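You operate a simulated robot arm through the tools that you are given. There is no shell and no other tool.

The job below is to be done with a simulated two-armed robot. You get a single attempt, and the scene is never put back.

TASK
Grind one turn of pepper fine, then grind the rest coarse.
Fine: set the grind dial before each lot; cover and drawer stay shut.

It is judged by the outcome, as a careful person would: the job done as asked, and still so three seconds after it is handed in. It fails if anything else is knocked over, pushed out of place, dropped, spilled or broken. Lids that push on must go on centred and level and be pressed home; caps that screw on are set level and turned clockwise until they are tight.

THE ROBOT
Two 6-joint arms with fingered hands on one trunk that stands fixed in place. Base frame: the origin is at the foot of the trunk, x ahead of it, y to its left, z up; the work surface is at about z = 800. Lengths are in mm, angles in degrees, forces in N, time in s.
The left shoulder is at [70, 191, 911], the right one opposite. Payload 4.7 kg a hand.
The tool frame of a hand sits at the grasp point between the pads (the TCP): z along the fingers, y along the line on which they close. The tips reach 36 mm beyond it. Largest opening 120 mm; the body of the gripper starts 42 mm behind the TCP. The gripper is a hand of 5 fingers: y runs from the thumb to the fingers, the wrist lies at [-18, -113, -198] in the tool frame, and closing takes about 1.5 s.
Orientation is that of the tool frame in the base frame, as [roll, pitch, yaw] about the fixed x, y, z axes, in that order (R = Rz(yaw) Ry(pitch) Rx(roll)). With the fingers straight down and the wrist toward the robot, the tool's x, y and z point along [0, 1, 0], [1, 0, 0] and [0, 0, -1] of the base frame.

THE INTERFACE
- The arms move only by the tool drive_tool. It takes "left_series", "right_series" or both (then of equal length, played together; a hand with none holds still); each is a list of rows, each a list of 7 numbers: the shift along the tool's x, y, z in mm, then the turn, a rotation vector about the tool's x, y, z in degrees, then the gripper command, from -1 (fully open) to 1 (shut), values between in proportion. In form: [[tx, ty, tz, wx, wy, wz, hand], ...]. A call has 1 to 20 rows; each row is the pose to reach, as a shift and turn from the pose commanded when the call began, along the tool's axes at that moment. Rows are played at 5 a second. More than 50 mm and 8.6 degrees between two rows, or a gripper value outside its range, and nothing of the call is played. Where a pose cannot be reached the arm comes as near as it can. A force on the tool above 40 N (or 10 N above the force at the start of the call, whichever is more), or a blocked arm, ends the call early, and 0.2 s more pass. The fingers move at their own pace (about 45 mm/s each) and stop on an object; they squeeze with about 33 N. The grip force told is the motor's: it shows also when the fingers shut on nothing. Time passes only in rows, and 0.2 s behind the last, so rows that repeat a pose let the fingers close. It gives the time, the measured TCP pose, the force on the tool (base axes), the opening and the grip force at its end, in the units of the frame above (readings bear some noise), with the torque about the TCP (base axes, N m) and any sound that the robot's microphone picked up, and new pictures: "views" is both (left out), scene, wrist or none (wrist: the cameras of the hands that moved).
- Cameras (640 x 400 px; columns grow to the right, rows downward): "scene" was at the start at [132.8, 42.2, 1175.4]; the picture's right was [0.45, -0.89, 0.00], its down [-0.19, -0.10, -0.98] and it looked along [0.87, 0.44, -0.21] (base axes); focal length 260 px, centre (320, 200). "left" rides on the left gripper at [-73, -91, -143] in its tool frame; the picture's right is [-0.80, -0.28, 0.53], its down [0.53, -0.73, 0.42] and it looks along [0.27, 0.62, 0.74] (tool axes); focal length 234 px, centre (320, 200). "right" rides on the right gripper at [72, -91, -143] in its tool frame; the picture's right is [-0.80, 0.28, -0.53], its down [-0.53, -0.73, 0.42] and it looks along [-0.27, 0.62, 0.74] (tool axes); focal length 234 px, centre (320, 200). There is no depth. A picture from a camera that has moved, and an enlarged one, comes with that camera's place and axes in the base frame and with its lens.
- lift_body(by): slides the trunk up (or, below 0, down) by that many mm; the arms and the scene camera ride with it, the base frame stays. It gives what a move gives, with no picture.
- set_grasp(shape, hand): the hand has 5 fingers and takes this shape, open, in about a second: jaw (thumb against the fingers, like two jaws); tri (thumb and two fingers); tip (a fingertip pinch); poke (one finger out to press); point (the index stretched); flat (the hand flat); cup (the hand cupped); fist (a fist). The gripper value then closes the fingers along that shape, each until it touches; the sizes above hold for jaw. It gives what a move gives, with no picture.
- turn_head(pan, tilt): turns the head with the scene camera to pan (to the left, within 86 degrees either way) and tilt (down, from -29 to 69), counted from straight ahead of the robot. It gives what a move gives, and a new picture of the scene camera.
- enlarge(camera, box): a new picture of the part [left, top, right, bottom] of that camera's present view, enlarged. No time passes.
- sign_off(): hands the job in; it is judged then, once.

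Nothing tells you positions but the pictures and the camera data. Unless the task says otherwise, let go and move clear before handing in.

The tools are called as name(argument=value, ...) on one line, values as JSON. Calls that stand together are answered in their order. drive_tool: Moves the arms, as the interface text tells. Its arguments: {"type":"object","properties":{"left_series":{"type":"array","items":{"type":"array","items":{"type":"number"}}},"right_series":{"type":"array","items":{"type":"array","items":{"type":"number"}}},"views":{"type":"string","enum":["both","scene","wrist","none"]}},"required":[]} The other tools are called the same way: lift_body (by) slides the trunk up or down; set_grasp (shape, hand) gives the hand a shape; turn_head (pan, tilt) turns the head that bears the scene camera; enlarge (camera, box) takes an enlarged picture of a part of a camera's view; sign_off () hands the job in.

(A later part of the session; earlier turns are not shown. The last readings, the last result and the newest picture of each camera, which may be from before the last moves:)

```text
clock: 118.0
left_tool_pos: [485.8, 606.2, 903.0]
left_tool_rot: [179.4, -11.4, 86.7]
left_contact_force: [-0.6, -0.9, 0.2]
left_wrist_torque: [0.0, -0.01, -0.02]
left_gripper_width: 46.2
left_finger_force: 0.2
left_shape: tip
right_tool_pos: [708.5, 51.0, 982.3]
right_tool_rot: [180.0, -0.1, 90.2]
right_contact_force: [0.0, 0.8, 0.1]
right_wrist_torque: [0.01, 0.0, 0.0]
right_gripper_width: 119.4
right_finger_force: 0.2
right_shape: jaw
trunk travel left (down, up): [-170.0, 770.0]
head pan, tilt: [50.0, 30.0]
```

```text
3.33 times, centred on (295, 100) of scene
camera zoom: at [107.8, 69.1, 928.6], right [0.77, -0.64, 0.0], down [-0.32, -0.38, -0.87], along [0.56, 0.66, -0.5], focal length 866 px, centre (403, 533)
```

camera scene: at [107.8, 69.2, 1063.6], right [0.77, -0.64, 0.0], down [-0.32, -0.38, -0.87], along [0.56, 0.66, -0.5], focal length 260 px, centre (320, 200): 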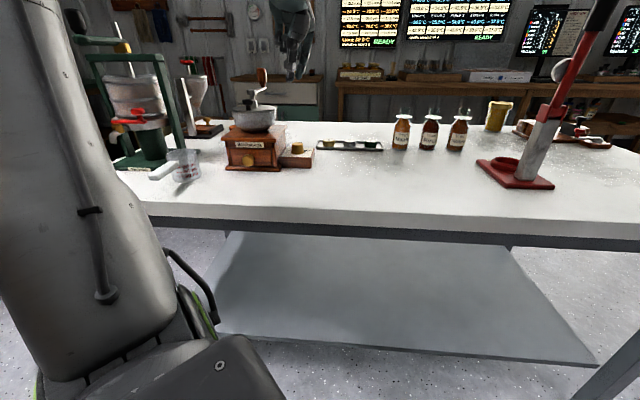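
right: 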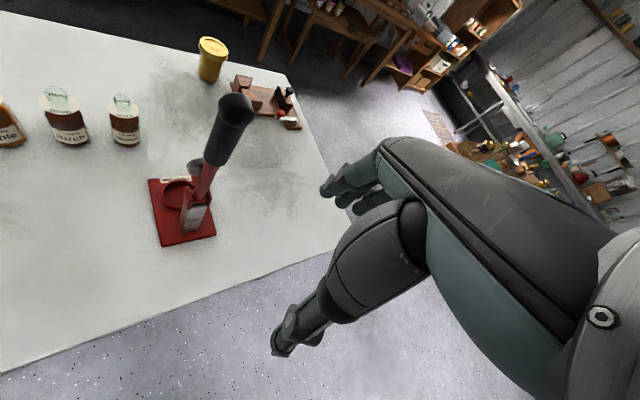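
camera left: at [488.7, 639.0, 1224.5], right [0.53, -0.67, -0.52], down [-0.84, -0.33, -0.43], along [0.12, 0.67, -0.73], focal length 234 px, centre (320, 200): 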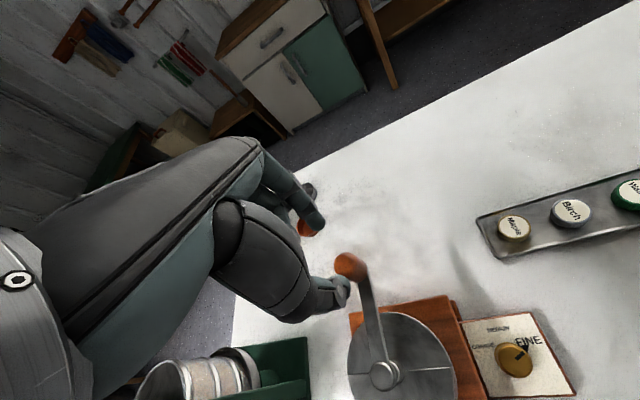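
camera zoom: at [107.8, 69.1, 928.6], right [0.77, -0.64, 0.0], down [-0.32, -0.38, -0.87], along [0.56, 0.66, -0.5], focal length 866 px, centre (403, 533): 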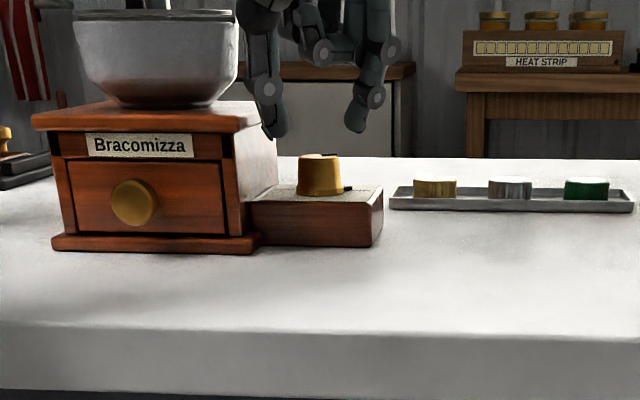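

The fingers straddle the knob with the thumb clear of the box. I'll descend, grip, and turn counter-clockwise 40°.

drive_tool(left_series=[[-2, 0, 9.3, 0, 0, 0, 0.23], [-4, 0, 18.6, 0, 0, 0, 0.23], [-5.9, 0, 27.9, 0, 0, 0, 0.23], [-5.9, 0, 27.9, 0, 0, 0, 0.23], [-5.9, 0, 27.9, 0, 0, 0, 0.5], [-5.9, 0, 27.9, 0, 0, 0, 0.8], [-5.9, 0, 27.9, 0, 0, 0, 1], [-5.9, 0, 27.9, 0, 0, 0, 1], [-5.9, 0, 27.9, 0, 0, 0, 1]], views="none")

drive_tool(left_series=[[0, 0.4, 0, 0.82, 0, -3.91, 1], [0.05, 0.8, 0, 1.65, 0, -7.83, 1], [0.1, 1.2, 0, 2.47, 0, -11.74, 1], [0.2, 1.54, 0.05, 3.3, 0, -15.66, 1], [0.33, 1.9, 0.07, 4.12, 0, -19.57, 1], [0.47, 2.28, 0.1, 4.95, 0, -23.48, 1], [0.64, 2.63, 0.13, 5.77, 0, -27.4, 1], [0.83, 2.97, 0.18, 6.6, 0, -31.3, 1], [1.05, 3.3, 0.22, 7.42, 0, -35.2, 1], [1.28, 3.6, 0.27, 8.25, 0, -39.1, 1], [1.28, 3.6, 0.27, 8.25, 0, -39.1, 1]], views="none")

enlarge(camera="left", box=[270, 180, 400, 300])

```text
clock: 120.0
left_tool_pos: [485.2, 607.1, 875.3]
left_tool_rot: [179.5, -11.5, 86.8]
left_contact_force: [-2.0, 1.0, -1.0]
left_wrist_torque: [0.06, 0.03, 0.02]
left_gripper_width: 22.1
left_finger_force: 33.3
left_shape: tip
right_tool_pos: [708.9, 51.2, 981.9]
right_tool_rot: [180.0, 0.0, 90.3]
right_contact_force: [-0.6, -0.5, -0.8]
right_wrist_torque: [0.03, -0.01, 0.0]
right_gripper_width: 119.7
right_finger_force: 0.1
right_shape: jaw
trunk travel left (down, up): [-170.0, 770.0]
head pan, tilt: [50.0, 30.0]
```

```text
clock: 122.4
left_tool_pos: [488.2, 606.9, 874.3]
left_tool_rot: [180.0, -11.3, 126.7]
left_contact_force: [-6.7, 1.3, 1.9]
left_wrist_torque: [0.12, 0.02, 0.03]
left_gripper_width: 22.5
left_finger_force: 33.5
left_shape: tip
right_tool_pos: [708.0, 51.1, 983.3]
right_tool_rot: [-179.9, 0.0, 90.2]
right_contact_force: [-0.1, 0.1, 0.4]
right_wrist_torque: [0.01, 0.0, 0.0]
right_gripper_width: 119.8
right_finger_force: 0.1
right_shape: jaw
trunk travel left (down, up): [-170.0, 770.0]
head pan, tilt: [50.0, 30.0]
```

```text
3.33 times, centred on (335, 240) of left
camera zoom: at [474.0, 472.4, 1000.7], right [0.19, -0.72, -0.67], down [-0.95, 0.05, -0.31], along [0.26, 0.7, -0.67], focal length 781 px, centre (270, 67)
```

zoom: 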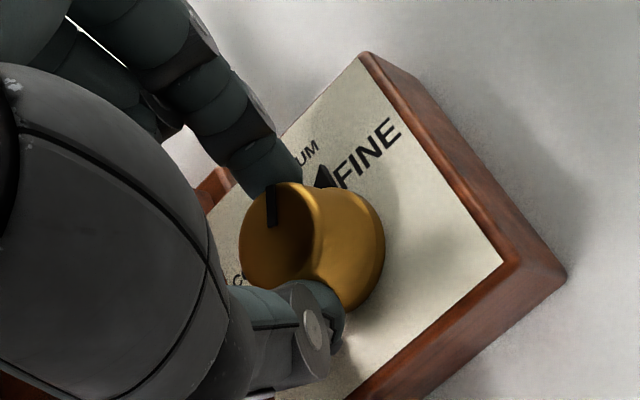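

Turned to about +20°. Release, rise, go back to yaw 87, and regrip for the second stroke.

drive_tool(left_series=[[0, 0, 0, 0, 0, 0, 0.23], [0, 0, 0, 0, 0, 0, 0.23], [0, 0, 0, 0, 0, 0, 0.23], [2.5, 0, -12, 0, 0, 0, 0.23], [5.15, 0, -24.5, 0, 0, 0, 0.23], [5.2, -0.8, -24.5, -1.65, 0, 7.83, 0.23], [5.4, -1.54, -24.4, -3.3, 0, 15.66, 0.23], [5.6, -2.28, -24.4, -4.95, 0, 23.48, 0.23], [6.0, -2.97, -24.3, -6.6, 0, 31.3, 0.23], [6.4, -3.6, -24.2, -8.25, 0, 39.1, 0.23], [6.4, -3.6, -24.2, -8.25, 0, 39.1, 0.23]], views="none")

enlarge(camera="left", box=[270, 180, 400, 300])

drive_tool(left_series=[[-2.5, 0, 12, 0, 0, 0, 0.23], [-5.0, 0, 24, 0, 0, 0, 0.23], [-5.0, 0, 24, 0, 0, 0, 0.23], [-5.0, 0, 24, 0, 0, 0, 0.5], [-5.0, 0, 24, 0, 0, 0, 0.8], [-5.0, 0, 24, 0, 0, 0, 1], [-5.0, 0, 24, 0, 0, 0, 1], [-5.0, 0, 24, 0, 0, 0, 1]], views="none")

drive_tool(left_series=[[0, 0.4, 0, 0.82, 0, -3.91, 1], [0.05, 0.8, 0, 1.65, 0, -7.83, 1], [0.1, 1.2, 0, 2.47, 0, -11.74, 1], [0.2, 1.54, 0.05, 3.3, 0, -15.66, 1], [0.33, 1.9, 0.07, 4.12, 0, -19.57, 1], [0.47, 2.28, 0.1, 4.95, 0, -23.48, 1], [0.64, 2.63, 0.13, 5.77, 0, -27.4, 1], [0.83, 2.97, 0.18, 6.6, 0, -31.3, 1], [1.05, 3.3, 0.22, 7.42, 0, -35.2, 1], [1.28, 3.6, 0.27, 8.25, 0, -39.1, 1], [1.28, 3.6, 0.27, 8.25, 0, -39.1, 1]], views="none")

enlarge(camera="left", box=[270, 180, 400, 300])

```text
clock: 124.8
left_tool_pos: [485.4, 606.7, 901.3]
left_tool_rot: [179.5, -11.5, 86.7]
left_contact_force: [0.2, -0.2, 0.4]
left_wrist_torque: [-0.02, -0.03, 0.0]
left_gripper_width: 45.9
left_finger_force: 0.2
left_shape: tip
right_tool_pos: [707.3, 51.0, 982.0]
right_tool_rot: [179.9, 0.0, 90.2]
right_contact_force: [0.5, 0.0, 0.5]
right_wrist_torque: [-0.03, -0.01, -0.03]
right_gripper_width: 119.7
right_finger_force: 0.0
right_shape: jaw
trunk travel left (down, up): [-170.0, 770.0]
head pan, tilt: [50.0, 30.0]
```

```text
3.33 times, centred on (335, 240) of left
camera zoom: at [386.5, 512.2, 1025.9], right [-0.31, -0.67, -0.68], down [-0.69, 0.65, -0.32], along [0.65, 0.37, -0.66], focal length 781 px, centre (270, 67)
```

zoom: 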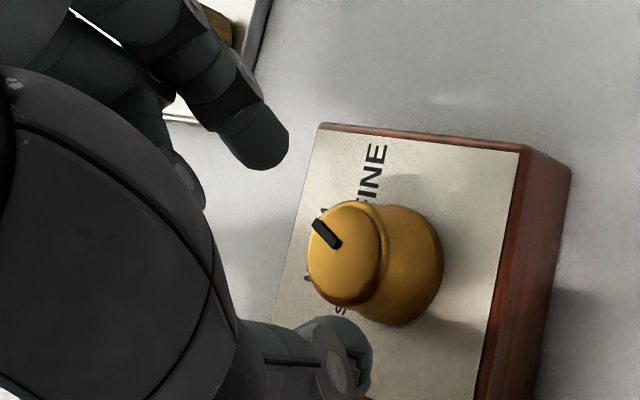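

```text
clock: 126.6
left_tool_pos: [483.5, 606.4, 874.5]
left_tool_rot: [179.5, -11.5, 86.8]
left_contact_force: [-1.8, 1.0, -0.2]
left_wrist_torque: [0.02, 0.04, -0.01]
left_gripper_width: 22.5
left_finger_force: 32.5
left_shape: tip
right_tool_pos: [708.4, 51.1, 983.4]
right_tool_rot: [-180.0, 0.0, 90.1]
right_contact_force: [-1.2, 0.7, 0.8]
right_wrist_torque: [-0.02, -0.04, 0.03]
right_gripper_width: 119.8
right_finger_force: 0.1
right_shape: jaw
trunk travel left (down, up): [-170.0, 770.0]
head pan, tilt: [50.0, 30.0]
```

```text
clock: 129.0
left_tool_pos: [489.3, 608.2, 874.9]
left_tool_rot: [180.0, -11.3, 126.8]
left_contact_force: [-7.1, -1.8, -1.6]
left_wrist_torque: [-0.04, 0.08, 0.03]
left_gripper_width: 22.2
left_finger_force: 33.3
left_shape: tip
right_tool_pos: [709.0, 49.7, 983.5]
right_tool_rot: [-180.0, 0.1, 90.2]
right_contact_force: [-0.6, 0.0, 0.1]
right_wrist_torque: [0.02, 0.03, 0.01]
right_gripper_width: 120.0
right_finger_force: 0.1
right_shape: jaw
trunk travel left (down, up): [-170.0, 770.0]
head pan, tilt: [50.0, 30.0]
```

```text
3.33 times, centred on (335, 240) of left
camera zoom: at [474.0, 473.5, 1001.0], right [0.19, -0.72, -0.67], down [-0.95, 0.05, -0.31], along [0.26, 0.7, -0.67], focal length 781 px, centre (270, 67)
```

zoom: 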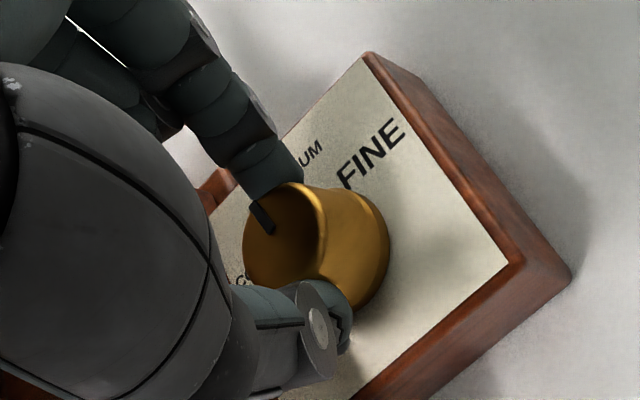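

Second stroke done (≈−20°). One more 40° stroke to reach COARSE.

drive_tool(left_series=[[0, 0, 0, 0, 0, 0, 0.23], [0, 0, 0, 0, 0, 0, 0.23], [0, 0, 0, 0, 0, 0, 0.23], [2.5, 0, -12, 0, 0, 0, 0.23], [5.15, 0, -24.5, 0, 0, 0, 0.23], [5.2, -0.8, -24.5, -1.65, 0, 7.83, 0.23], [5.4, -1.54, -24.4, -3.3, 0, 15.66, 0.23], [5.6, -2.28, -24.4, -4.95, 0, 23.48, 0.23], [6.0, -2.97, -24.3, -6.6, 0, 31.3, 0.23], [6.4, -3.6, -24.2, -8.25, 0, 39.1, 0.23], [6.4, -3.6, -24.2, -8.25, 0, 39.1, 0.23]], views="none")

drive_tool(left_series=[[-2.5, 0, 12, 0, 0, 0, 0.23], [-5.0, 0, 24, 0, 0, 0, 0.23], [-5.0, 0, 24, 0, 0, 0, 0.23], [-5.0, 0, 24, 0, 0, 0, 0.5], [-5.0, 0, 24, 0, 0, 0, 0.8], [-5.0, 0, 24, 0, 0, 0, 1], [-5.0, 0, 24, 0, 0, 0, 1], [-5.0, 0, 24, 0, 0, 0, 1]], views="none")

drive_tool(left_series=[[0, 0.4, 0, 0.82, 0, -3.91, 1], [0.05, 0.8, 0, 1.65, 0, -7.83, 1], [0.1, 1.2, 0, 2.47, 0, -11.74, 1], [0.2, 1.54, 0.05, 3.3, 0, -15.66, 1], [0.33, 1.9, 0.07, 4.12, 0, -19.57, 1], [0.47, 2.28, 0.1, 4.95, 0, -23.48, 1], [0.64, 2.63, 0.13, 5.77, 0, -27.4, 1], [0.83, 2.97, 0.18, 6.6, 0, -31.3, 1], [1.05, 3.3, 0.22, 7.42, 0, -35.2, 1], [1.28, 3.6, 0.27, 8.25, 0, -39.1, 1], [1.28, 3.6, 0.27, 8.25, 0, -39.1, 1]], views="none")

drive_tool(left_series=[[0, 0, 0, 0, 0, 0, 0.23], [0, 0, 0, 0, 0, 0, 0.23], [0, 0, 0, 0, 0, 0, 0.23], [2.5, 0, -12, 0, 0, 0, 0.23], [5.15, 0, -24.5, 0, 0, 0, 0.23], [5.15, 0, -24.5, 0, 0, 0, 0.23]], views="none")

enlarge(camera="left", box=[270, 180, 400, 300])

```text
clock: 131.4
left_tool_pos: [485.7, 607.5, 900.0]
left_tool_rot: [179.6, -11.5, 86.6]
left_contact_force: [0.0, 0.1, 0.2]
left_wrist_torque: [0.01, 0.01, 0.0]
left_gripper_width: 45.8
left_finger_force: 0.1
left_shape: tip
right_tool_pos: [708.8, 50.7, 984.0]
right_tool_rot: [-180.0, 0.1, 90.2]
right_contact_force: [0.0, 0.4, 0.0]
right_wrist_torque: [0.03, -0.02, -0.02]
right_gripper_width: 119.7
right_finger_force: 0.1
right_shape: jaw
trunk travel left (down, up): [-170.0, 770.0]
head pan, tilt: [50.0, 30.0]
```

```text
clock: 133.2
left_tool_pos: [485.6, 606.9, 875.8]
left_tool_rot: [179.5, -11.5, 86.8]
left_contact_force: [-1.6, 0.2, -1.2]
left_wrist_torque: [0.0, 0.04, 0.03]
left_gripper_width: 22.6
left_finger_force: 33.2
left_shape: tip
right_tool_pos: [708.2, 51.3, 982.5]
right_tool_rot: [180.0, 0.1, 90.1]
right_contact_force: [0.1, -0.3, -0.2]
right_wrist_torque: [0.04, 0.0, 0.01]
right_gripper_width: 119.7
right_finger_force: 0.0
right_shape: jaw
trunk travel left (down, up): [-170.0, 770.0]
head pan, tilt: [50.0, 30.0]
```

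```text
clock: 135.6
left_tool_pos: [489.8, 608.0, 874.1]
left_tool_rot: [179.9, -11.2, 126.8]
left_contact_force: [-8.1, -1.3, -4.2]
left_wrist_torque: [-0.04, 0.14, 0.06]
left_gripper_width: 21.5
left_finger_force: 33.5
left_shape: tip
right_tool_pos: [708.6, 49.7, 981.7]
right_tool_rot: [-180.0, 0.0, 90.1]
right_contact_force: [0.0, 0.0, -0.7]
right_wrist_torque: [0.03, 0.0, -0.03]
right_gripper_width: 119.7
right_finger_force: 0.1
right_shape: jaw
trunk travel left (down, up): [-170.0, 770.0]
head pan, tilt: [50.0, 30.0]
```

```text
clock: 137.0
left_tool_pos: [489.9, 609.6, 903.1]
left_tool_rot: [179.9, -11.4, 126.7]
left_contact_force: [-0.4, -0.2, -0.8]
left_wrist_torque: [0.03, 0.02, 0.0]
left_gripper_width: 46.1
left_finger_force: 0.0
left_shape: tip
right_tool_pos: [709.4, 50.7, 981.9]
right_tool_rot: [179.9, 0.0, 90.2]
right_contact_force: [0.3, -0.3, -0.5]
right_wrist_torque: [0.01, -0.03, -0.02]
right_gripper_width: 119.7
right_finger_force: 0.0
right_shape: jaw
trunk travel left (down, up): [-170.0, 770.0]
head pan, tilt: [50.0, 30.0]
```

```text
3.33 times, centred on (335, 240) of left
camera zoom: at [474.6, 473.9, 1027.5], right [0.19, -0.72, -0.67], down [-0.95, 0.05, -0.31], along [0.26, 0.7, -0.67], focal length 781 px, centre (270, 67)
```

zoom: 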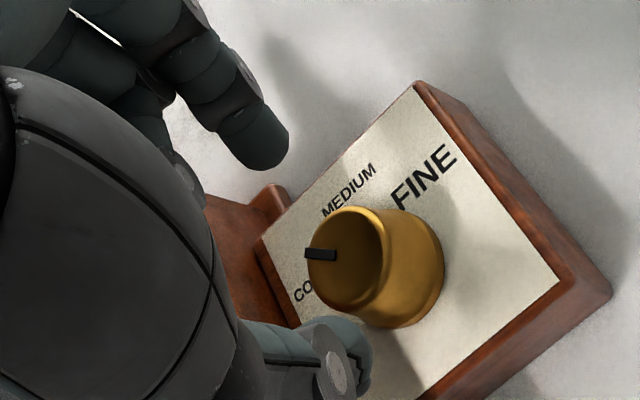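

The pointer reads about −47°, some 13° short of the −61° it started at on COARSE. I'll regrip and turn the remaining 13–14°.

drive_tool(left_series=[[0.1, -0.8, 0, -1.65, 0, 7.83, 0.23], [0.2, -1.54, 0.05, -3.3, 0, 15.66, 0.23], [0.33, -1.92, 0.07, -4.12, 0, 19.57, 0.23], [0.33, -1.92, 0.07, -4.12, 0, 19.57, 0.23]], views="none")

drive_tool(left_series=[[-2.9, 0, 14, 0, 0, 0, 0.23], [-5.7, 0, 27.5, 0, 0, 0, 0.23], [-5.7, 0, 27.5, 0, 0, 0, 0.23], [-5.7, 0, 27.5, 0, 0, 0, 0.5], [-5.7, 0, 27.5, 0, 0, 0, 0.8], [-5.7, 0, 27.5, 0, 0, 0, 1], [-5.7, 0, 27.5, 0, 0, 0, 1], [-5.7, 0, 27.5, 0, 0, 0, 1]], views="none")

enlarge(camera="left", box=[270, 180, 400, 300])

```text
clock: 138.0
left_tool_pos: [486.0, 606.8, 901.6]
left_tool_rot: [179.7, -11.4, 106.6]
left_contact_force: [0.1, -0.1, 0.4]
left_wrist_torque: [0.01, 0.03, -0.01]
left_gripper_width: 46.0
left_finger_force: 0.1
left_shape: tip
right_tool_pos: [709.2, 50.7, 981.8]
right_tool_rot: [-180.0, 0.1, 90.2]
right_contact_force: [-0.5, -0.2, 0.7]
right_wrist_torque: [0.0, -0.02, 0.01]
right_gripper_width: 119.6
right_finger_force: 0.1
right_shape: jaw
trunk travel left (down, up): [-170.0, 770.0]
head pan, tilt: [50.0, 30.0]
```

```text
clock: 139.8
left_tool_pos: [485.9, 607.7, 871.4]
left_tool_rot: [179.6, -11.3, 106.7]
left_contact_force: [-1.9, 0.0, -0.5]
left_wrist_torque: [0.01, 0.02, 0.0]
left_gripper_width: 22.7
left_finger_force: 32.7
left_shape: tip
right_tool_pos: [708.4, 49.8, 983.2]
right_tool_rot: [180.0, 0.0, 90.2]
right_contact_force: [0.6, 0.2, 0.7]
right_wrist_torque: [0.0, -0.01, 0.04]
right_gripper_width: 119.8
right_finger_force: 0.1
right_shape: jaw
trunk travel left (down, up): [-170.0, 770.0]
head pan, tilt: [50.0, 30.0]
```

```text
3.33 times, centred on (335, 240) of left
camera zoom: at [426.6, 485.2, 997.9], right [-0.07, -0.73, -0.67], down [-0.87, 0.37, -0.32], along [0.48, 0.57, -0.67], focal length 781 px, centre (270, 67)
```

zoom: 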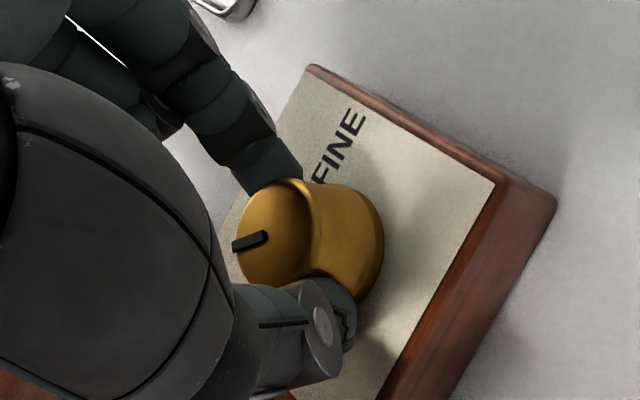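

Gripped again. Turning the last ~15° counter-clockwise.

drive_tool(left_series=[[0, 0.4, 0, 0.82, 0, -3.91, 1], [0.05, 0.8, 0, 1.65, 0, -7.83, 1], [0.1, 1.2, 0, 2.47, 0, -11.74, 1], [0.2, 1.45, 0.05, 3.1, 0, -14.7, 1], [0.2, 1.45, 0.05, 3.1, 0, -14.7, 1]], views="none")

drive_tool(left_series=[[0, 0, 0, 0, 0, 0, 0.23], [0, 0, 0, 0, 0, 0, 0.23], [0, 0, 0, 0, 0, 0, 0.23], [2.5, 0, -12, 0, 0, 0, 0.23], [5.8, 0, -27.5, 0, 0, 0, 0.23], [5.9, 0.5, -27.5, 1.0, 0, -5, 0.23], [5.9, 0.5, -27.5, 1.0, 0, -5, 0.23]], views="none")

enlarge(camera="left", box=[270, 180, 400, 300])

```text
clock: 141.0
left_tool_pos: [488.2, 606.9, 872.1]
left_tool_rot: [179.8, -11.3, 121.8]
left_contact_force: [-5.1, 0.2, -2.2]
left_wrist_torque: [0.03, 0.09, 0.01]
left_gripper_width: 23.0
left_finger_force: 33.5
left_shape: tip
right_tool_pos: [708.9, 51.1, 982.4]
right_tool_rot: [180.0, 0.0, 90.2]
right_contact_force: [0.3, 0.5, 0.0]
right_wrist_torque: [0.02, 0.02, 0.01]
right_gripper_width: 119.7
right_finger_force: 0.1
right_shape: jaw
trunk travel left (down, up): [-170.0, 770.0]
head pan, tilt: [50.0, 30.0]
```

```text
clock: 142.6
left_tool_pos: [488.8, 607.5, 900.4]
left_tool_rot: [179.8, -11.3, 126.8]
left_contact_force: [0.5, 0.5, 0.1]
left_wrist_torque: [-0.05, 0.0, 0.01]
left_gripper_width: 45.9
left_finger_force: 0.1
left_shape: tip
right_tool_pos: [707.3, 50.6, 982.6]
right_tool_rot: [-179.9, 0.0, 90.1]
right_contact_force: [-0.2, 0.0, -0.3]
right_wrist_torque: [-0.01, 0.01, 0.04]
right_gripper_width: 119.7
right_finger_force: 0.1
right_shape: jaw
trunk travel left (down, up): [-170.0, 770.0]
head pan, tilt: [50.0, 30.0]
```

```text
3.33 times, centred on (335, 240) of left
camera zoom: at [474.3, 473.0, 1026.2], right [0.19, -0.72, -0.67], down [-0.95, 0.05, -0.31], along [0.26, 0.7, -0.67], focal length 781 px, centre (270, 67)
```

zoom: 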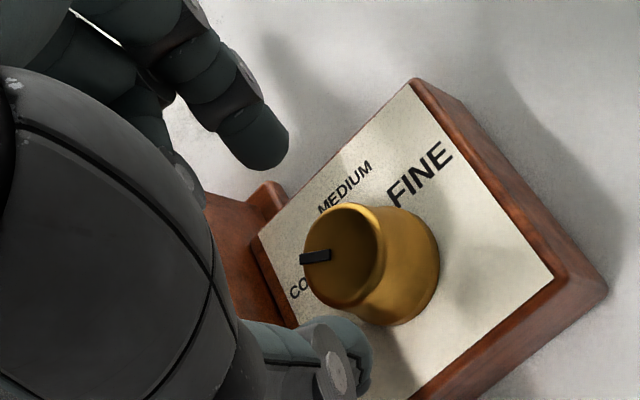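

The pointer is back at −61.6°, squarely on COARSE. Now I'll go back to the crank: rise, level the hand, and move behind the handle.

lift_body(by=135)

drive_tool(left_series=[[5, 0, -23, 0, -4, 0, 1], [9.4, 0, -46, 0, -8, 0, 1], [40, 20, -40, 0, -11.5, 0, 1], [70, 41, -34, 0, -11.5, 0, 1], [101, 62, -27, 0, -11.5, 0, 1], [131.5, 82, -21.3, 0, -11.5, 0, 1], [131.5, 82, -21.3, 0, -11.5, 0, 1]], views="none")

drive_tool(left_series=[[0, 0, 0, 0, 0, -8, 1], [0, 0, 0, 0, 0, -16, 1], [0, 0, 0, 0, 0, -20.5, 1], [0, 0, 0, 0, 0, -20.5, 1]], views="none")

enlarge(camera="left", box=[450, 305, 580, 400])

enlarge(camera="left", box=[300, 220, 480, 400])

```text
clock: 144.2
left_tool_pos: [488.5, 607.9, 1035.4]
left_tool_rot: [179.8, -11.2, 126.9]
left_contact_force: [0.2, -0.6, 0.1]
left_wrist_torque: [0.0, 0.0, 0.01]
left_gripper_width: 45.9
left_finger_force: 0.0
left_shape: tip
right_tool_pos: [708.5, 50.8, 1117.3]
right_tool_rot: [-179.9, 0.0, 90.2]
right_contact_force: [0.3, -0.2, -0.6]
right_wrist_torque: [-0.01, 0.01, 0.04]
right_gripper_width: 119.6
right_finger_force: 0.1
right_shape: jaw
trunk travel left (down, up): [-305.0, 635.0]
head pan, tilt: [50.0, 30.0]
```

```text
clock: 145.8
left_tool_pos: [480.9, 756.0, 1081.1]
left_tool_rot: [179.8, 0.2, 126.7]
left_contact_force: [-0.9, 0.3, 0.2]
left_wrist_torque: [0.0, 0.01, 0.02]
left_gripper_width: 0.0
left_finger_force: 33.3
left_shape: tip
right_tool_pos: [708.5, 50.7, 1117.4]
right_tool_rot: [-180.0, 0.0, 90.2]
right_contact_force: [0.2, -0.1, -0.3]
right_wrist_torque: [0.01, 0.01, -0.03]
right_gripper_width: 119.8
right_finger_force: 0.0
right_shape: jaw
trunk travel left (down, up): [-305.0, 635.0]
head pan, tilt: [50.0, 30.0]
```

```text
clock: 146.8
left_tool_pos: [481.2, 758.4, 1080.8]
left_tool_rot: [179.8, 0.3, 147.3]
left_contact_force: [0.1, -0.3, 0.5]
left_wrist_torque: [0.0, 0.01, 0.03]
left_gripper_width: 0.1
left_finger_force: 32.8
left_shape: tip
right_tool_pos: [709.6, 50.2, 1116.7]
right_tool_rot: [179.9, 0.1, 90.3]
right_contact_force: [-1.2, 0.4, -0.7]
right_wrist_torque: [0.01, 0.0, 0.03]
right_gripper_width: 119.7
right_finger_force: 0.1
right_shape: jaw
trunk travel left (down, up): [-305.0, 635.0]
head pan, tilt: [50.0, 30.0]
```

```text
4.21 times, centred on (515, 352) of left
camera zoom: at [491.0, 641.5, 1224.7], right [0.53, -0.67, -0.52], down [-0.84, -0.33, -0.43], along [0.11, 0.67, -0.74], focal length 986 px, centre (-501, -442)
```

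zoom: 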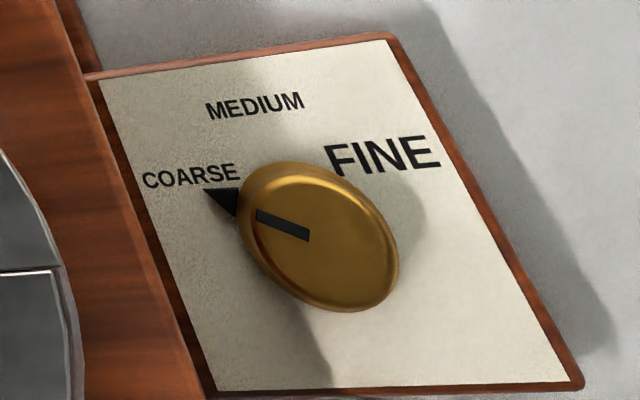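

```text
2.22 times, centred on (390, 310) of left
camera zoom: at [491.0, 641.5, 1224.7], right [0.53, -0.67, -0.52], down [-0.84, -0.33, -0.43], along [0.11, 0.67, -0.74], focal length 520 px, centre (164, -44)
```

zoom: 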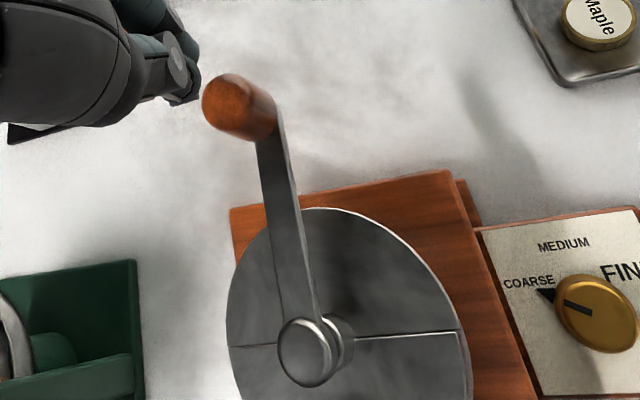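

The dial arrow is on COARSE and the cover seam is closed. I'll look at the glass bowl to see how much pepper is left.

enlarge(camera="scene", box=[225, 85, 285, 145])

enlarge(camera="scene", box=[235, 100, 275, 140])

```text
6.67 times, centred on (255, 115) of scene
camera zoom: at [107.8, 69.3, 1063.5], right [0.77, -0.64, 0.0], down [-0.32, -0.38, -0.87], along [0.56, 0.66, -0.5], focal length 1731 px, centre (753, 767)
```

zoom: 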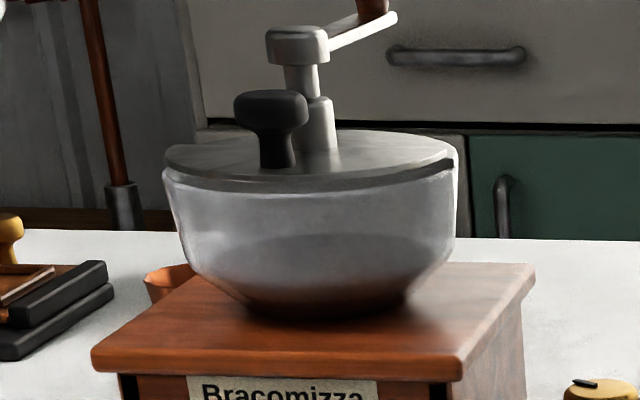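

```text
10.00 times, centred on (255, 120) of scene
camera zoom: at [107.8, 69.3, 1063.5], right [0.77, -0.64, 0.0], down [-0.32, -0.38, -0.87], along [0.56, 0.66, -0.5], focal length 2597 px, centre (970, 1000)
```

zoom: 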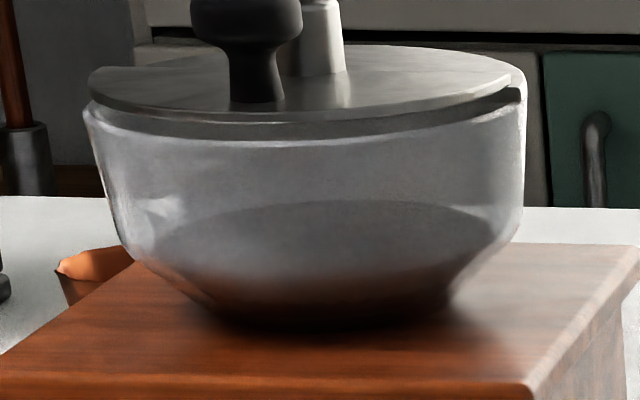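

I'll go behind the handle (φ≈70°), then lower the trunk to crank height.

drive_tool(left_series=[[13, -1.8, 0, 0, 0, -6, 1], [26, -3.6, 0, 0, 0, -12, 1], [38.1, -5.4, 0, 0, 0, -17, 1], [38.1, -5.4, 0, 0, 0, -17, 1]], views="none")

lift_body(by=-60)

enlarge(camera="left", box=[200, 160, 440, 360])

enlarge(camera="scene", box=[220, 50, 280, 110])

```text
clock: 147.8
left_tool_pos: [445.1, 771.2, 1082.6]
left_tool_rot: [-179.9, 0.3, 164.3]
left_contact_force: [-0.2, -0.3, 0.1]
left_wrist_torque: [-0.01, -0.02, 0.02]
left_gripper_width: 0.1
left_finger_force: 33.1
left_shape: tip
right_tool_pos: [708.0, 50.1, 1117.7]
right_tool_rot: [-179.9, -0.1, 90.1]
right_contact_force: [-0.7, -0.1, 0.6]
right_wrist_torque: [-0.05, 0.01, 0.01]
right_gripper_width: 119.8
right_finger_force: 0.1
right_shape: jaw
trunk travel left (down, up): [-305.0, 635.0]
head pan, tilt: [50.0, 30.0]
```

```text
clock: 148.8
left_tool_pos: [444.7, 771.8, 1022.3]
left_tool_rot: [180.0, 0.4, 164.3]
left_contact_force: [-0.1, -0.4, 0.2]
left_wrist_torque: [0.03, -0.01, 0.04]
left_gripper_width: 0.0
left_finger_force: 32.7
left_shape: tip
right_tool_pos: [708.4, 50.4, 1057.6]
right_tool_rot: [180.0, 0.0, 90.1]
right_contact_force: [-0.6, -0.9, -0.5]
right_wrist_torque: [0.02, 0.0, 0.0]
right_gripper_width: 119.8
right_finger_force: 0.1
right_shape: jaw
trunk travel left (down, up): [-245.0, 695.0]
head pan, tilt: [50.0, 30.0]
```

```text
2.00 times, centred on (320, 260) of left
camera zoom: at [488.0, 664.2, 1165.3], right [0.7, -0.49, -0.52], down [-0.71, -0.56, -0.43], along [-0.08, 0.67, -0.74], focal length 468 px, centre (320, 80)
```

zoom: 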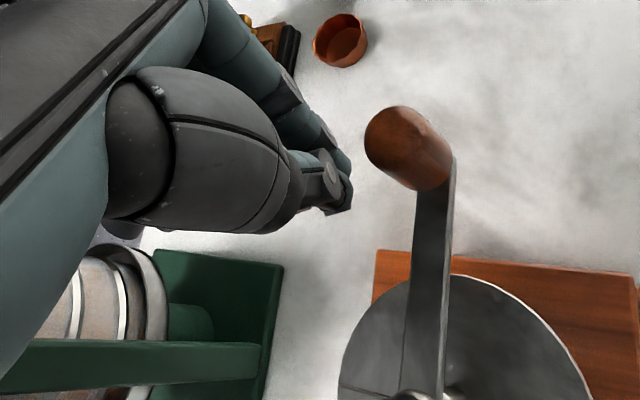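

```text
6.67 times, centred on (250, 80) of scene
camera zoom: at [107.5, 69.0, 1003.6], right [0.77, -0.64, 0.0], down [-0.32, -0.38, -0.87], along [0.56, 0.66, -0.5], focal length 1731 px, centre (787, 1000)
```

zoom: 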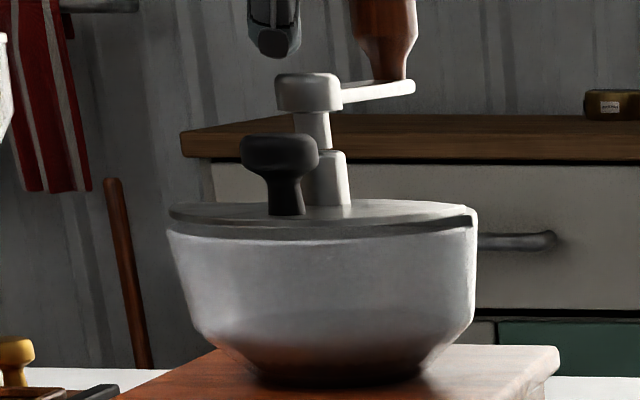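

The pepper level inside the glass bowl seems a bit lower than before. Now I'll push the crank round in full turns (two calls per turn), starting with a first half turn on COARSE.

drive_tool(left_series=[[-0.5, 3.1, 0, 0, 0, 0, 1], [-0.5, 3.1, 0, 0, 0, 0, 1]], views="none")

drive_tool(left_series=[[-14.2, -2.2, 0, 0, 0, 5.4, 1], [-27.8, -6.6, 0, 0, 0, 11.0, 1], [-40.6, -13.0, 0, 0, 0, 16.7, 1], [-52.3, -21.4, 0, 0, 0, 22.2, 1], [-62.4, -31.5, 0, 0, 0, 27.5, 1], [-70.9, -43.1, 0, 0, 0, 32.4, 1], [-77.5, -55.9, 0, 0, 0, 36.9, 1], [-82.0, -69.5, 0, 0, 0, 40.7, 1], [-84.2, -83.7, 0, 0, 0, 43.8, 1], [-84.3, -98.0, 0, 0, 0, 46.1, 1], [-82.1, -112.2, 0, 0, 0, 47.6, 1], [-77.7, -125.8, 0, 0, 0, 48.3, 1], [-71.3, -138.6, 0, 0, 0, 48.0, 1], [-62.9, -150.3, 0, 0, 0, 46.9, 1], [-52.8, -160.4, 0, 0, 0, 44.9, 1], [-41.2, -168.9, 0, 0, 0, 42.1, 1], [-28.4, -175.5, 0, 0, 0, 38.6, 1], [-14.8, -179.9, 0, 0, 0, 34.5, 1], [-0.6, -182.2, 0, 0, 0, 29.8, 1], [13.7, -182.3, 0, 0, 0, 24.6, 1]], views="scene")

enlarge(camera="scene", box=[190, 20, 320, 160])

```text
clock: 149.4
left_tool_pos: [445.3, 775.9, 1021.8]
left_tool_rot: [-180.0, 0.3, 164.2]
left_contact_force: [0.1, 0.3, 0.3]
left_wrist_torque: [-0.01, 0.01, 0.02]
left_gripper_width: 0.2
left_finger_force: 32.9
left_shape: tip
right_tool_pos: [708.0, 50.0, 1058.6]
right_tool_rot: [-179.9, 0.0, 90.3]
right_contact_force: [-0.4, -0.4, 0.1]
right_wrist_torque: [0.01, -0.02, 0.01]
right_gripper_width: 119.9
right_finger_force: 0.1
right_shape: jaw
trunk travel left (down, up): [-245.0, 695.0]
head pan, tilt: [50.0, 30.0]
```

```text
clock: 153.7
left_tool_pos: [383.1, 602.3, 1019.8]
left_tool_rot: [179.8, 0.3, 139.7]
left_contact_force: [0.9, 0.1, -0.4]
left_wrist_torque: [0.02, -0.02, 0.03]
left_gripper_width: 0.0
left_finger_force: 33.0
left_shape: tip
right_tool_pos: [708.0, 51.1, 1057.5]
right_tool_rot: [-180.0, 0.1, 90.3]
right_contact_force: [-0.2, -0.5, 0.1]
right_wrist_torque: [0.01, -0.01, 0.02]
right_gripper_width: 119.8
right_finger_force: 0.1
right_shape: jaw
trunk travel left (down, up): [-245.0, 695.0]
head pan, tilt: [50.0, 30.0]
camera scene: at [107.7, 69.2, 1003.6], right [0.77, -0.64, 0.0], down [-0.32, -0.38, -0.87], along [0.56, 0.66, -0.5], focal length 260 px, centre (320, 200)
```

scene: 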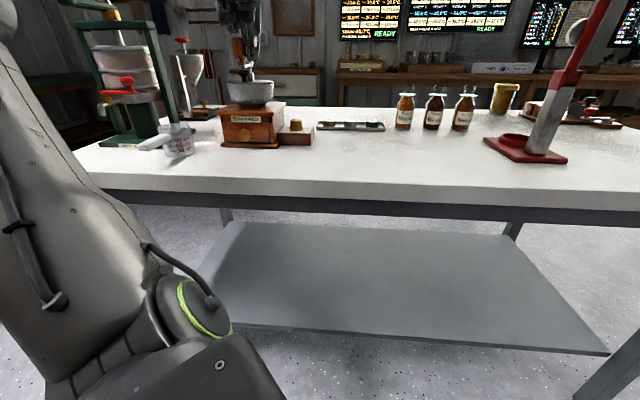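

```text
2.86 times, centred on (255, 90) of scene
camera zoom: at [107.7, 69.2, 1003.6], right [0.77, -0.64, 0.0], down [-0.32, -0.38, -0.87], along [0.56, 0.66, -0.5], focal length 742 px, centre (506, 514)
```

zoom: 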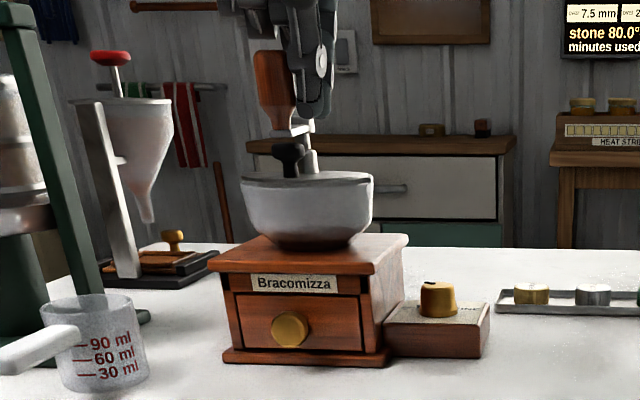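

The crank follows the prong well. Now the second half of this turn.

drive_tool(left_series=[[13.8, -3.9, 0, 0, 0, -5.4, 1], [28.1, -5.6, 0, 0, 0, -11.0, 1], [42.4, -5.1, 0, 0, 0, -16.7, 1], [56.4, -2.3, 0, 0, 0, -22.2, 1], [69.9, 2.7, 0, 0, 0, -27.5, 1], [82.4, 9.7, 0, 0, 0, -32.4, 1], [93.7, 18.6, 0, 0, 0, -36.9, 1], [103.4, 29.1, 0, 0, 0, -40.7, 1], [111.4, 41.0, 0, 0, 0, -43.8, 1], [117.4, 54.0, 0, 0, 0, -46.1, 1], [121.3, 67.8, 0, 0, 0, -47.6, 1], [123.0, 82.1, 0, 0, 0, -48.3, 1], [122.5, 96.4, 0, 0, 0, -48.0, 1], [119.7, 110.5, 0, 0, 0, -46.9, 1], [114.7, 123.9, 0, 0, 0, -44.9, 1], [107.8, 136.4, 0, 0, 0, -42.1, 1], [98.9, 147.7, 0, 0, 0, -38.6, 1], [88.4, 157.5, 0, 0, 0, -34.5, 1], [76.4, 165.4, 0, 0, 0, -29.8, 1], [63.4, 171.5, 0, 0, 0, -24.6, 1]], views="none")

enlarge(camera="scene", box=[220, 50, 280, 110])

enlarge(camera="left", box=[200, 160, 440, 360])

```text
clock: 157.8
left_tool_pos: [447.2, 776.3, 1022.9]
left_tool_rot: [-180.0, 0.3, 164.2]
left_contact_force: [-1.1, -0.5, -0.1]
left_wrist_torque: [0.0, 0.0, -0.02]
left_gripper_width: 0.0
left_finger_force: 33.2
left_shape: tip
left hand out of reach, approached as far as the arm can: row 7, 8, 9
right_tool_pos: [708.3, 49.6, 1057.8]
right_tool_rot: [179.9, 0.1, 90.2]
right_contact_force: [-0.1, -0.6, 0.2]
right_wrist_torque: [-0.01, -0.01, -0.02]
right_gripper_width: 119.8
right_finger_force: 0.1
right_shape: jaw
trunk travel left (down, up): [-245.0, 695.0]
head pan, tilt: [50.0, 30.0]
```

```text
6.67 times, centred on (250, 80) of scene
camera zoom: at [107.9, 69.1, 1003.5], right [0.77, -0.64, 0.0], down [-0.32, -0.38, -0.87], along [0.56, 0.66, -0.5], focal length 1731 px, centre (787, 1000)
```

zoom: 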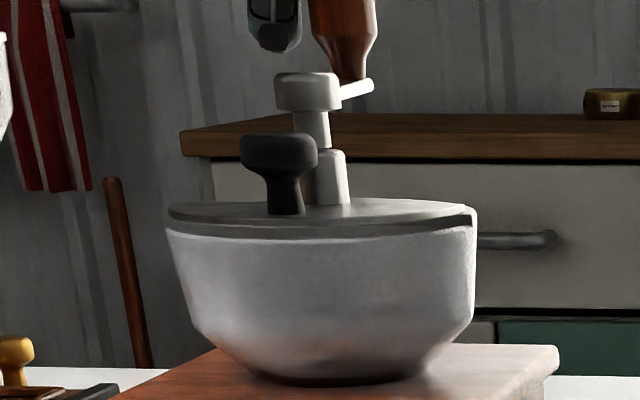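

```text
2.00 times, centred on (320, 260) of left
camera zoom: at [490.7, 668.2, 1166.9], right [0.7, -0.49, -0.52], down [-0.71, -0.56, -0.43], along [-0.08, 0.67, -0.74], focal length 468 px, centre (320, 80)
```

zoom: 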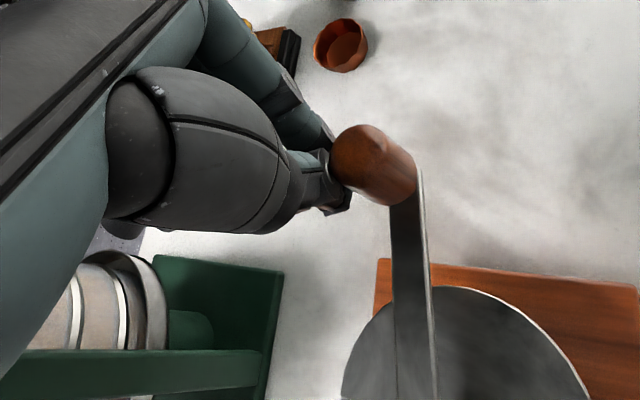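

The dark pepper level in the glass has clearly dropped, so the view works as a gauge. Handle is near 54°. I'll do another full turn.

drive_tool(left_series=[[-14.2, -2.2, 0, 0, 0, 5.4, 1], [-27.8, -6.6, 0, 0, 0, 11.0, 1], [-40.6, -13.0, 0, 0, 0, 16.7, 1], [-52.3, -21.4, 0, 0, 0, 22.2, 1], [-62.4, -31.5, 0, 0, 0, 27.5, 1], [-70.9, -43.1, 0, 0, 0, 32.4, 1], [-77.5, -55.9, 0, 0, 0, 36.9, 1], [-82.0, -69.5, 0, 0, 0, 40.7, 1], [-84.2, -83.7, 0, 0, 0, 43.8, 1], [-84.3, -98.0, 0, 0, 0, 46.1, 1], [-82.1, -112.2, 0, 0, 0, 47.6, 1], [-77.7, -125.8, 0, 0, 0, 48.3, 1], [-71.3, -138.6, 0, 0, 0, 48.0, 1], [-62.9, -150.3, 0, 0, 0, 46.9, 1], [-52.8, -160.4, 0, 0, 0, 44.9, 1], [-41.2, -168.9, 0, 0, 0, 42.1, 1], [-28.4, -175.5, 0, 0, 0, 38.6, 1], [-14.8, -179.9, 0, 0, 0, 34.5, 1], [-0.6, -182.2, 0, 0, 0, 29.8, 1], [13.7, -182.3, 0, 0, 0, 24.6, 1]], views="none")

drive_tool(left_series=[[13.8, -3.9, 0, 0, 0, -5.4, 1], [28.1, -5.6, 0, 0, 0, -11.0, 1], [42.4, -5.1, 0, 0, 0, -16.7, 1], [56.4, -2.3, 0, 0, 0, -22.2, 1], [69.9, 2.7, 0, 0, 0, -27.5, 1], [82.4, 9.7, 0, 0, 0, -32.4, 1], [93.7, 18.6, 0, 0, 0, -36.9, 1], [103.4, 29.1, 0, 0, 0, -40.7, 1], [111.4, 41.0, 0, 0, 0, -43.8, 1], [117.4, 54.0, 0, 0, 0, -46.1, 1], [121.3, 67.8, 0, 0, 0, -47.6, 1], [123.0, 82.1, 0, 0, 0, -48.3, 1], [122.5, 96.4, 0, 0, 0, -48.0, 1], [119.7, 110.5, 0, 0, 0, -46.9, 1], [114.7, 123.9, 0, 0, 0, -44.9, 1], [107.8, 136.4, 0, 0, 0, -42.1, 1], [98.9, 147.7, 0, 0, 0, -38.6, 1], [88.4, 157.5, 0, 0, 0, -34.5, 1], [76.4, 165.4, 0, 0, 0, -29.8, 1], [63.4, 171.5, 0, 0, 0, -24.6, 1]], views="none")

enlarge(camera="scene", box=[220, 50, 280, 110])

enlarge(camera="left", box=[200, 160, 440, 360])

```text
clock: 162.1
left_tool_pos: [383.8, 603.8, 1021.6]
left_tool_rot: [-180.0, 0.3, 139.8]
left_contact_force: [-0.3, 0.5, -0.1]
left_wrist_torque: [-0.01, -0.02, -0.01]
left_gripper_width: 0.0
left_finger_force: 33.5
left_shape: tip
right_tool_pos: [708.1, 51.3, 1058.0]
right_tool_rot: [179.9, 0.1, 90.2]
right_contact_force: [0.1, 0.2, 0.3]
right_wrist_torque: [-0.01, -0.03, -0.02]
right_gripper_width: 119.9
right_finger_force: 0.0
right_shape: jaw
trunk travel left (down, up): [-245.0, 695.0]
head pan, tilt: [50.0, 30.0]
```

```text
clock: 166.2
left_tool_pos: [446.1, 774.3, 1019.6]
left_tool_rot: [180.0, 0.3, 164.2]
left_contact_force: [-0.7, -0.3, 0.8]
left_wrist_torque: [0.0, -0.02, -0.01]
left_gripper_width: 0.1
left_finger_force: 33.4
left_shape: tip
left hand out of reach, approached as far as the arm can: row 8
right_tool_pos: [708.7, 51.2, 1056.9]
right_tool_rot: [180.0, 0.0, 90.0]
right_contact_force: [0.1, -0.3, -0.2]
right_wrist_torque: [0.01, 0.02, -0.02]
right_gripper_width: 119.6
right_finger_force: 0.0
right_shape: jaw
trunk travel left (down, up): [-245.0, 695.0]
head pan, tilt: [50.0, 30.0]
```

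```text
6.67 times, centred on (250, 80) of scene
camera zoom: at [107.9, 69.1, 1003.5], right [0.77, -0.64, 0.0], down [-0.32, -0.38, -0.87], along [0.56, 0.66, -0.5], focal length 1731 px, centre (787, 1000)
```

zoom: 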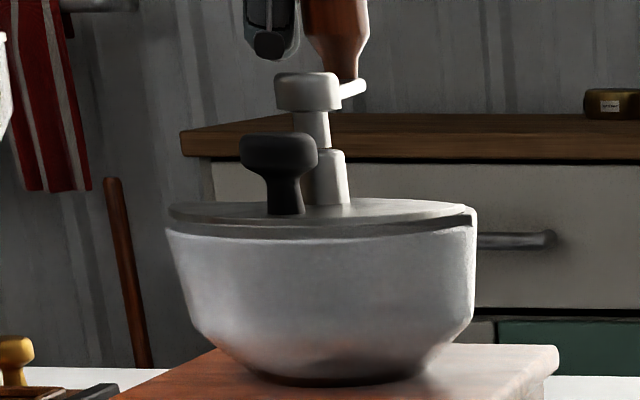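

```text
2.00 times, centred on (320, 260) of left
camera zoom: at [488.7, 667.1, 1164.0], right [0.7, -0.49, -0.52], down [-0.71, -0.56, -0.43], along [-0.08, 0.67, -0.74], focal length 468 px, centre (320, 80)
```

zoom: 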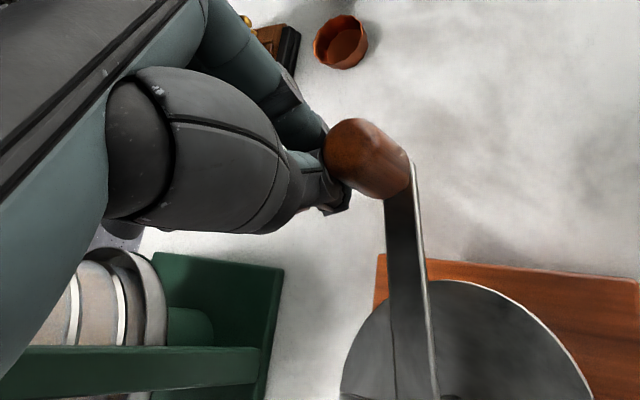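

The bowl looks nearly empty now. I'll look closer at its bottom.

enlarge(camera="scene", box=[232, 80, 272, 120])

turn_head(pan=56, tilt=15)

enlarge(camera="scene", box=[265, 120, 325, 180])

```text
10.00 times, centred on (252, 100) of scene
camera zoom: at [107.9, 69.1, 1003.5], right [0.77, -0.64, 0.0], down [-0.32, -0.38, -0.87], along [0.56, 0.66, -0.5], focal length 2597 px, centre (1000, 1200)
```

zoom: 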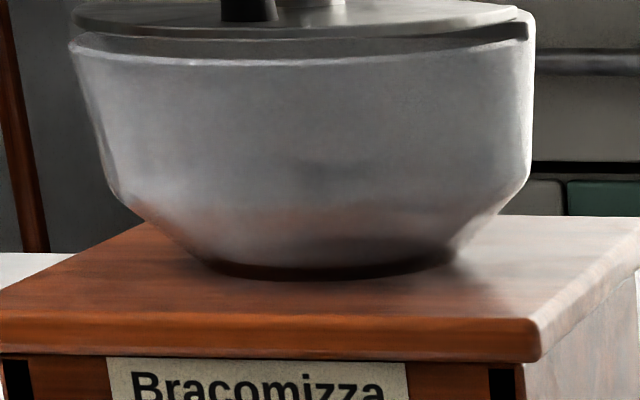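

```text
clock: 167.0
left_tool_pos: [444.9, 775.1, 1020.2]
left_tool_rot: [-180.0, 0.4, 164.4]
left_contact_force: [0.0, 0.1, -0.3]
left_wrist_torque: [-0.03, -0.02, 0.0]
left_gripper_width: 0.0
left_finger_force: 32.8
left_shape: tip
right_tool_pos: [708.0, 50.9, 1056.8]
right_tool_rot: [-180.0, 0.0, 90.2]
right_contact_force: [-0.2, -0.2, -0.6]
right_wrist_torque: [-0.02, 0.01, 0.02]
right_gripper_width: 119.6
right_finger_force: 0.1
right_shape: jaw
trunk travel left (down, up): [-245.0, 695.0]
head pan, tilt: [56.0, 15.0]
camera scene: at [102.0, 77.3, 1027.7], right [0.83, -0.56, 0.0], down [-0.15, -0.22, -0.97], along [0.54, 0.8, -0.26], focal length 260 px, centre (320, 200)
```

scene: 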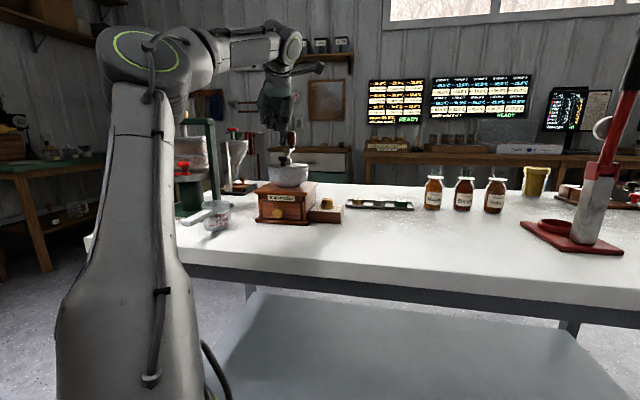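

```text
6.67 times, centred on (295, 150) of scene
camera zoom: at [102.0, 77.3, 1027.7], right [0.83, -0.56, 0.0], down [-0.15, -0.22, -0.97], along [0.54, 0.8, -0.26], focal length 1731 px, centre (487, 533)
```

zoom: 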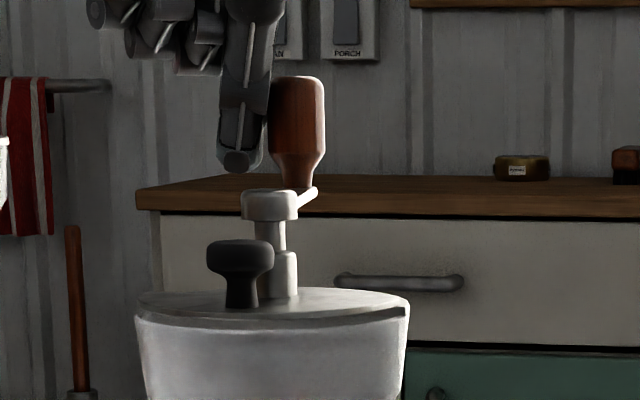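

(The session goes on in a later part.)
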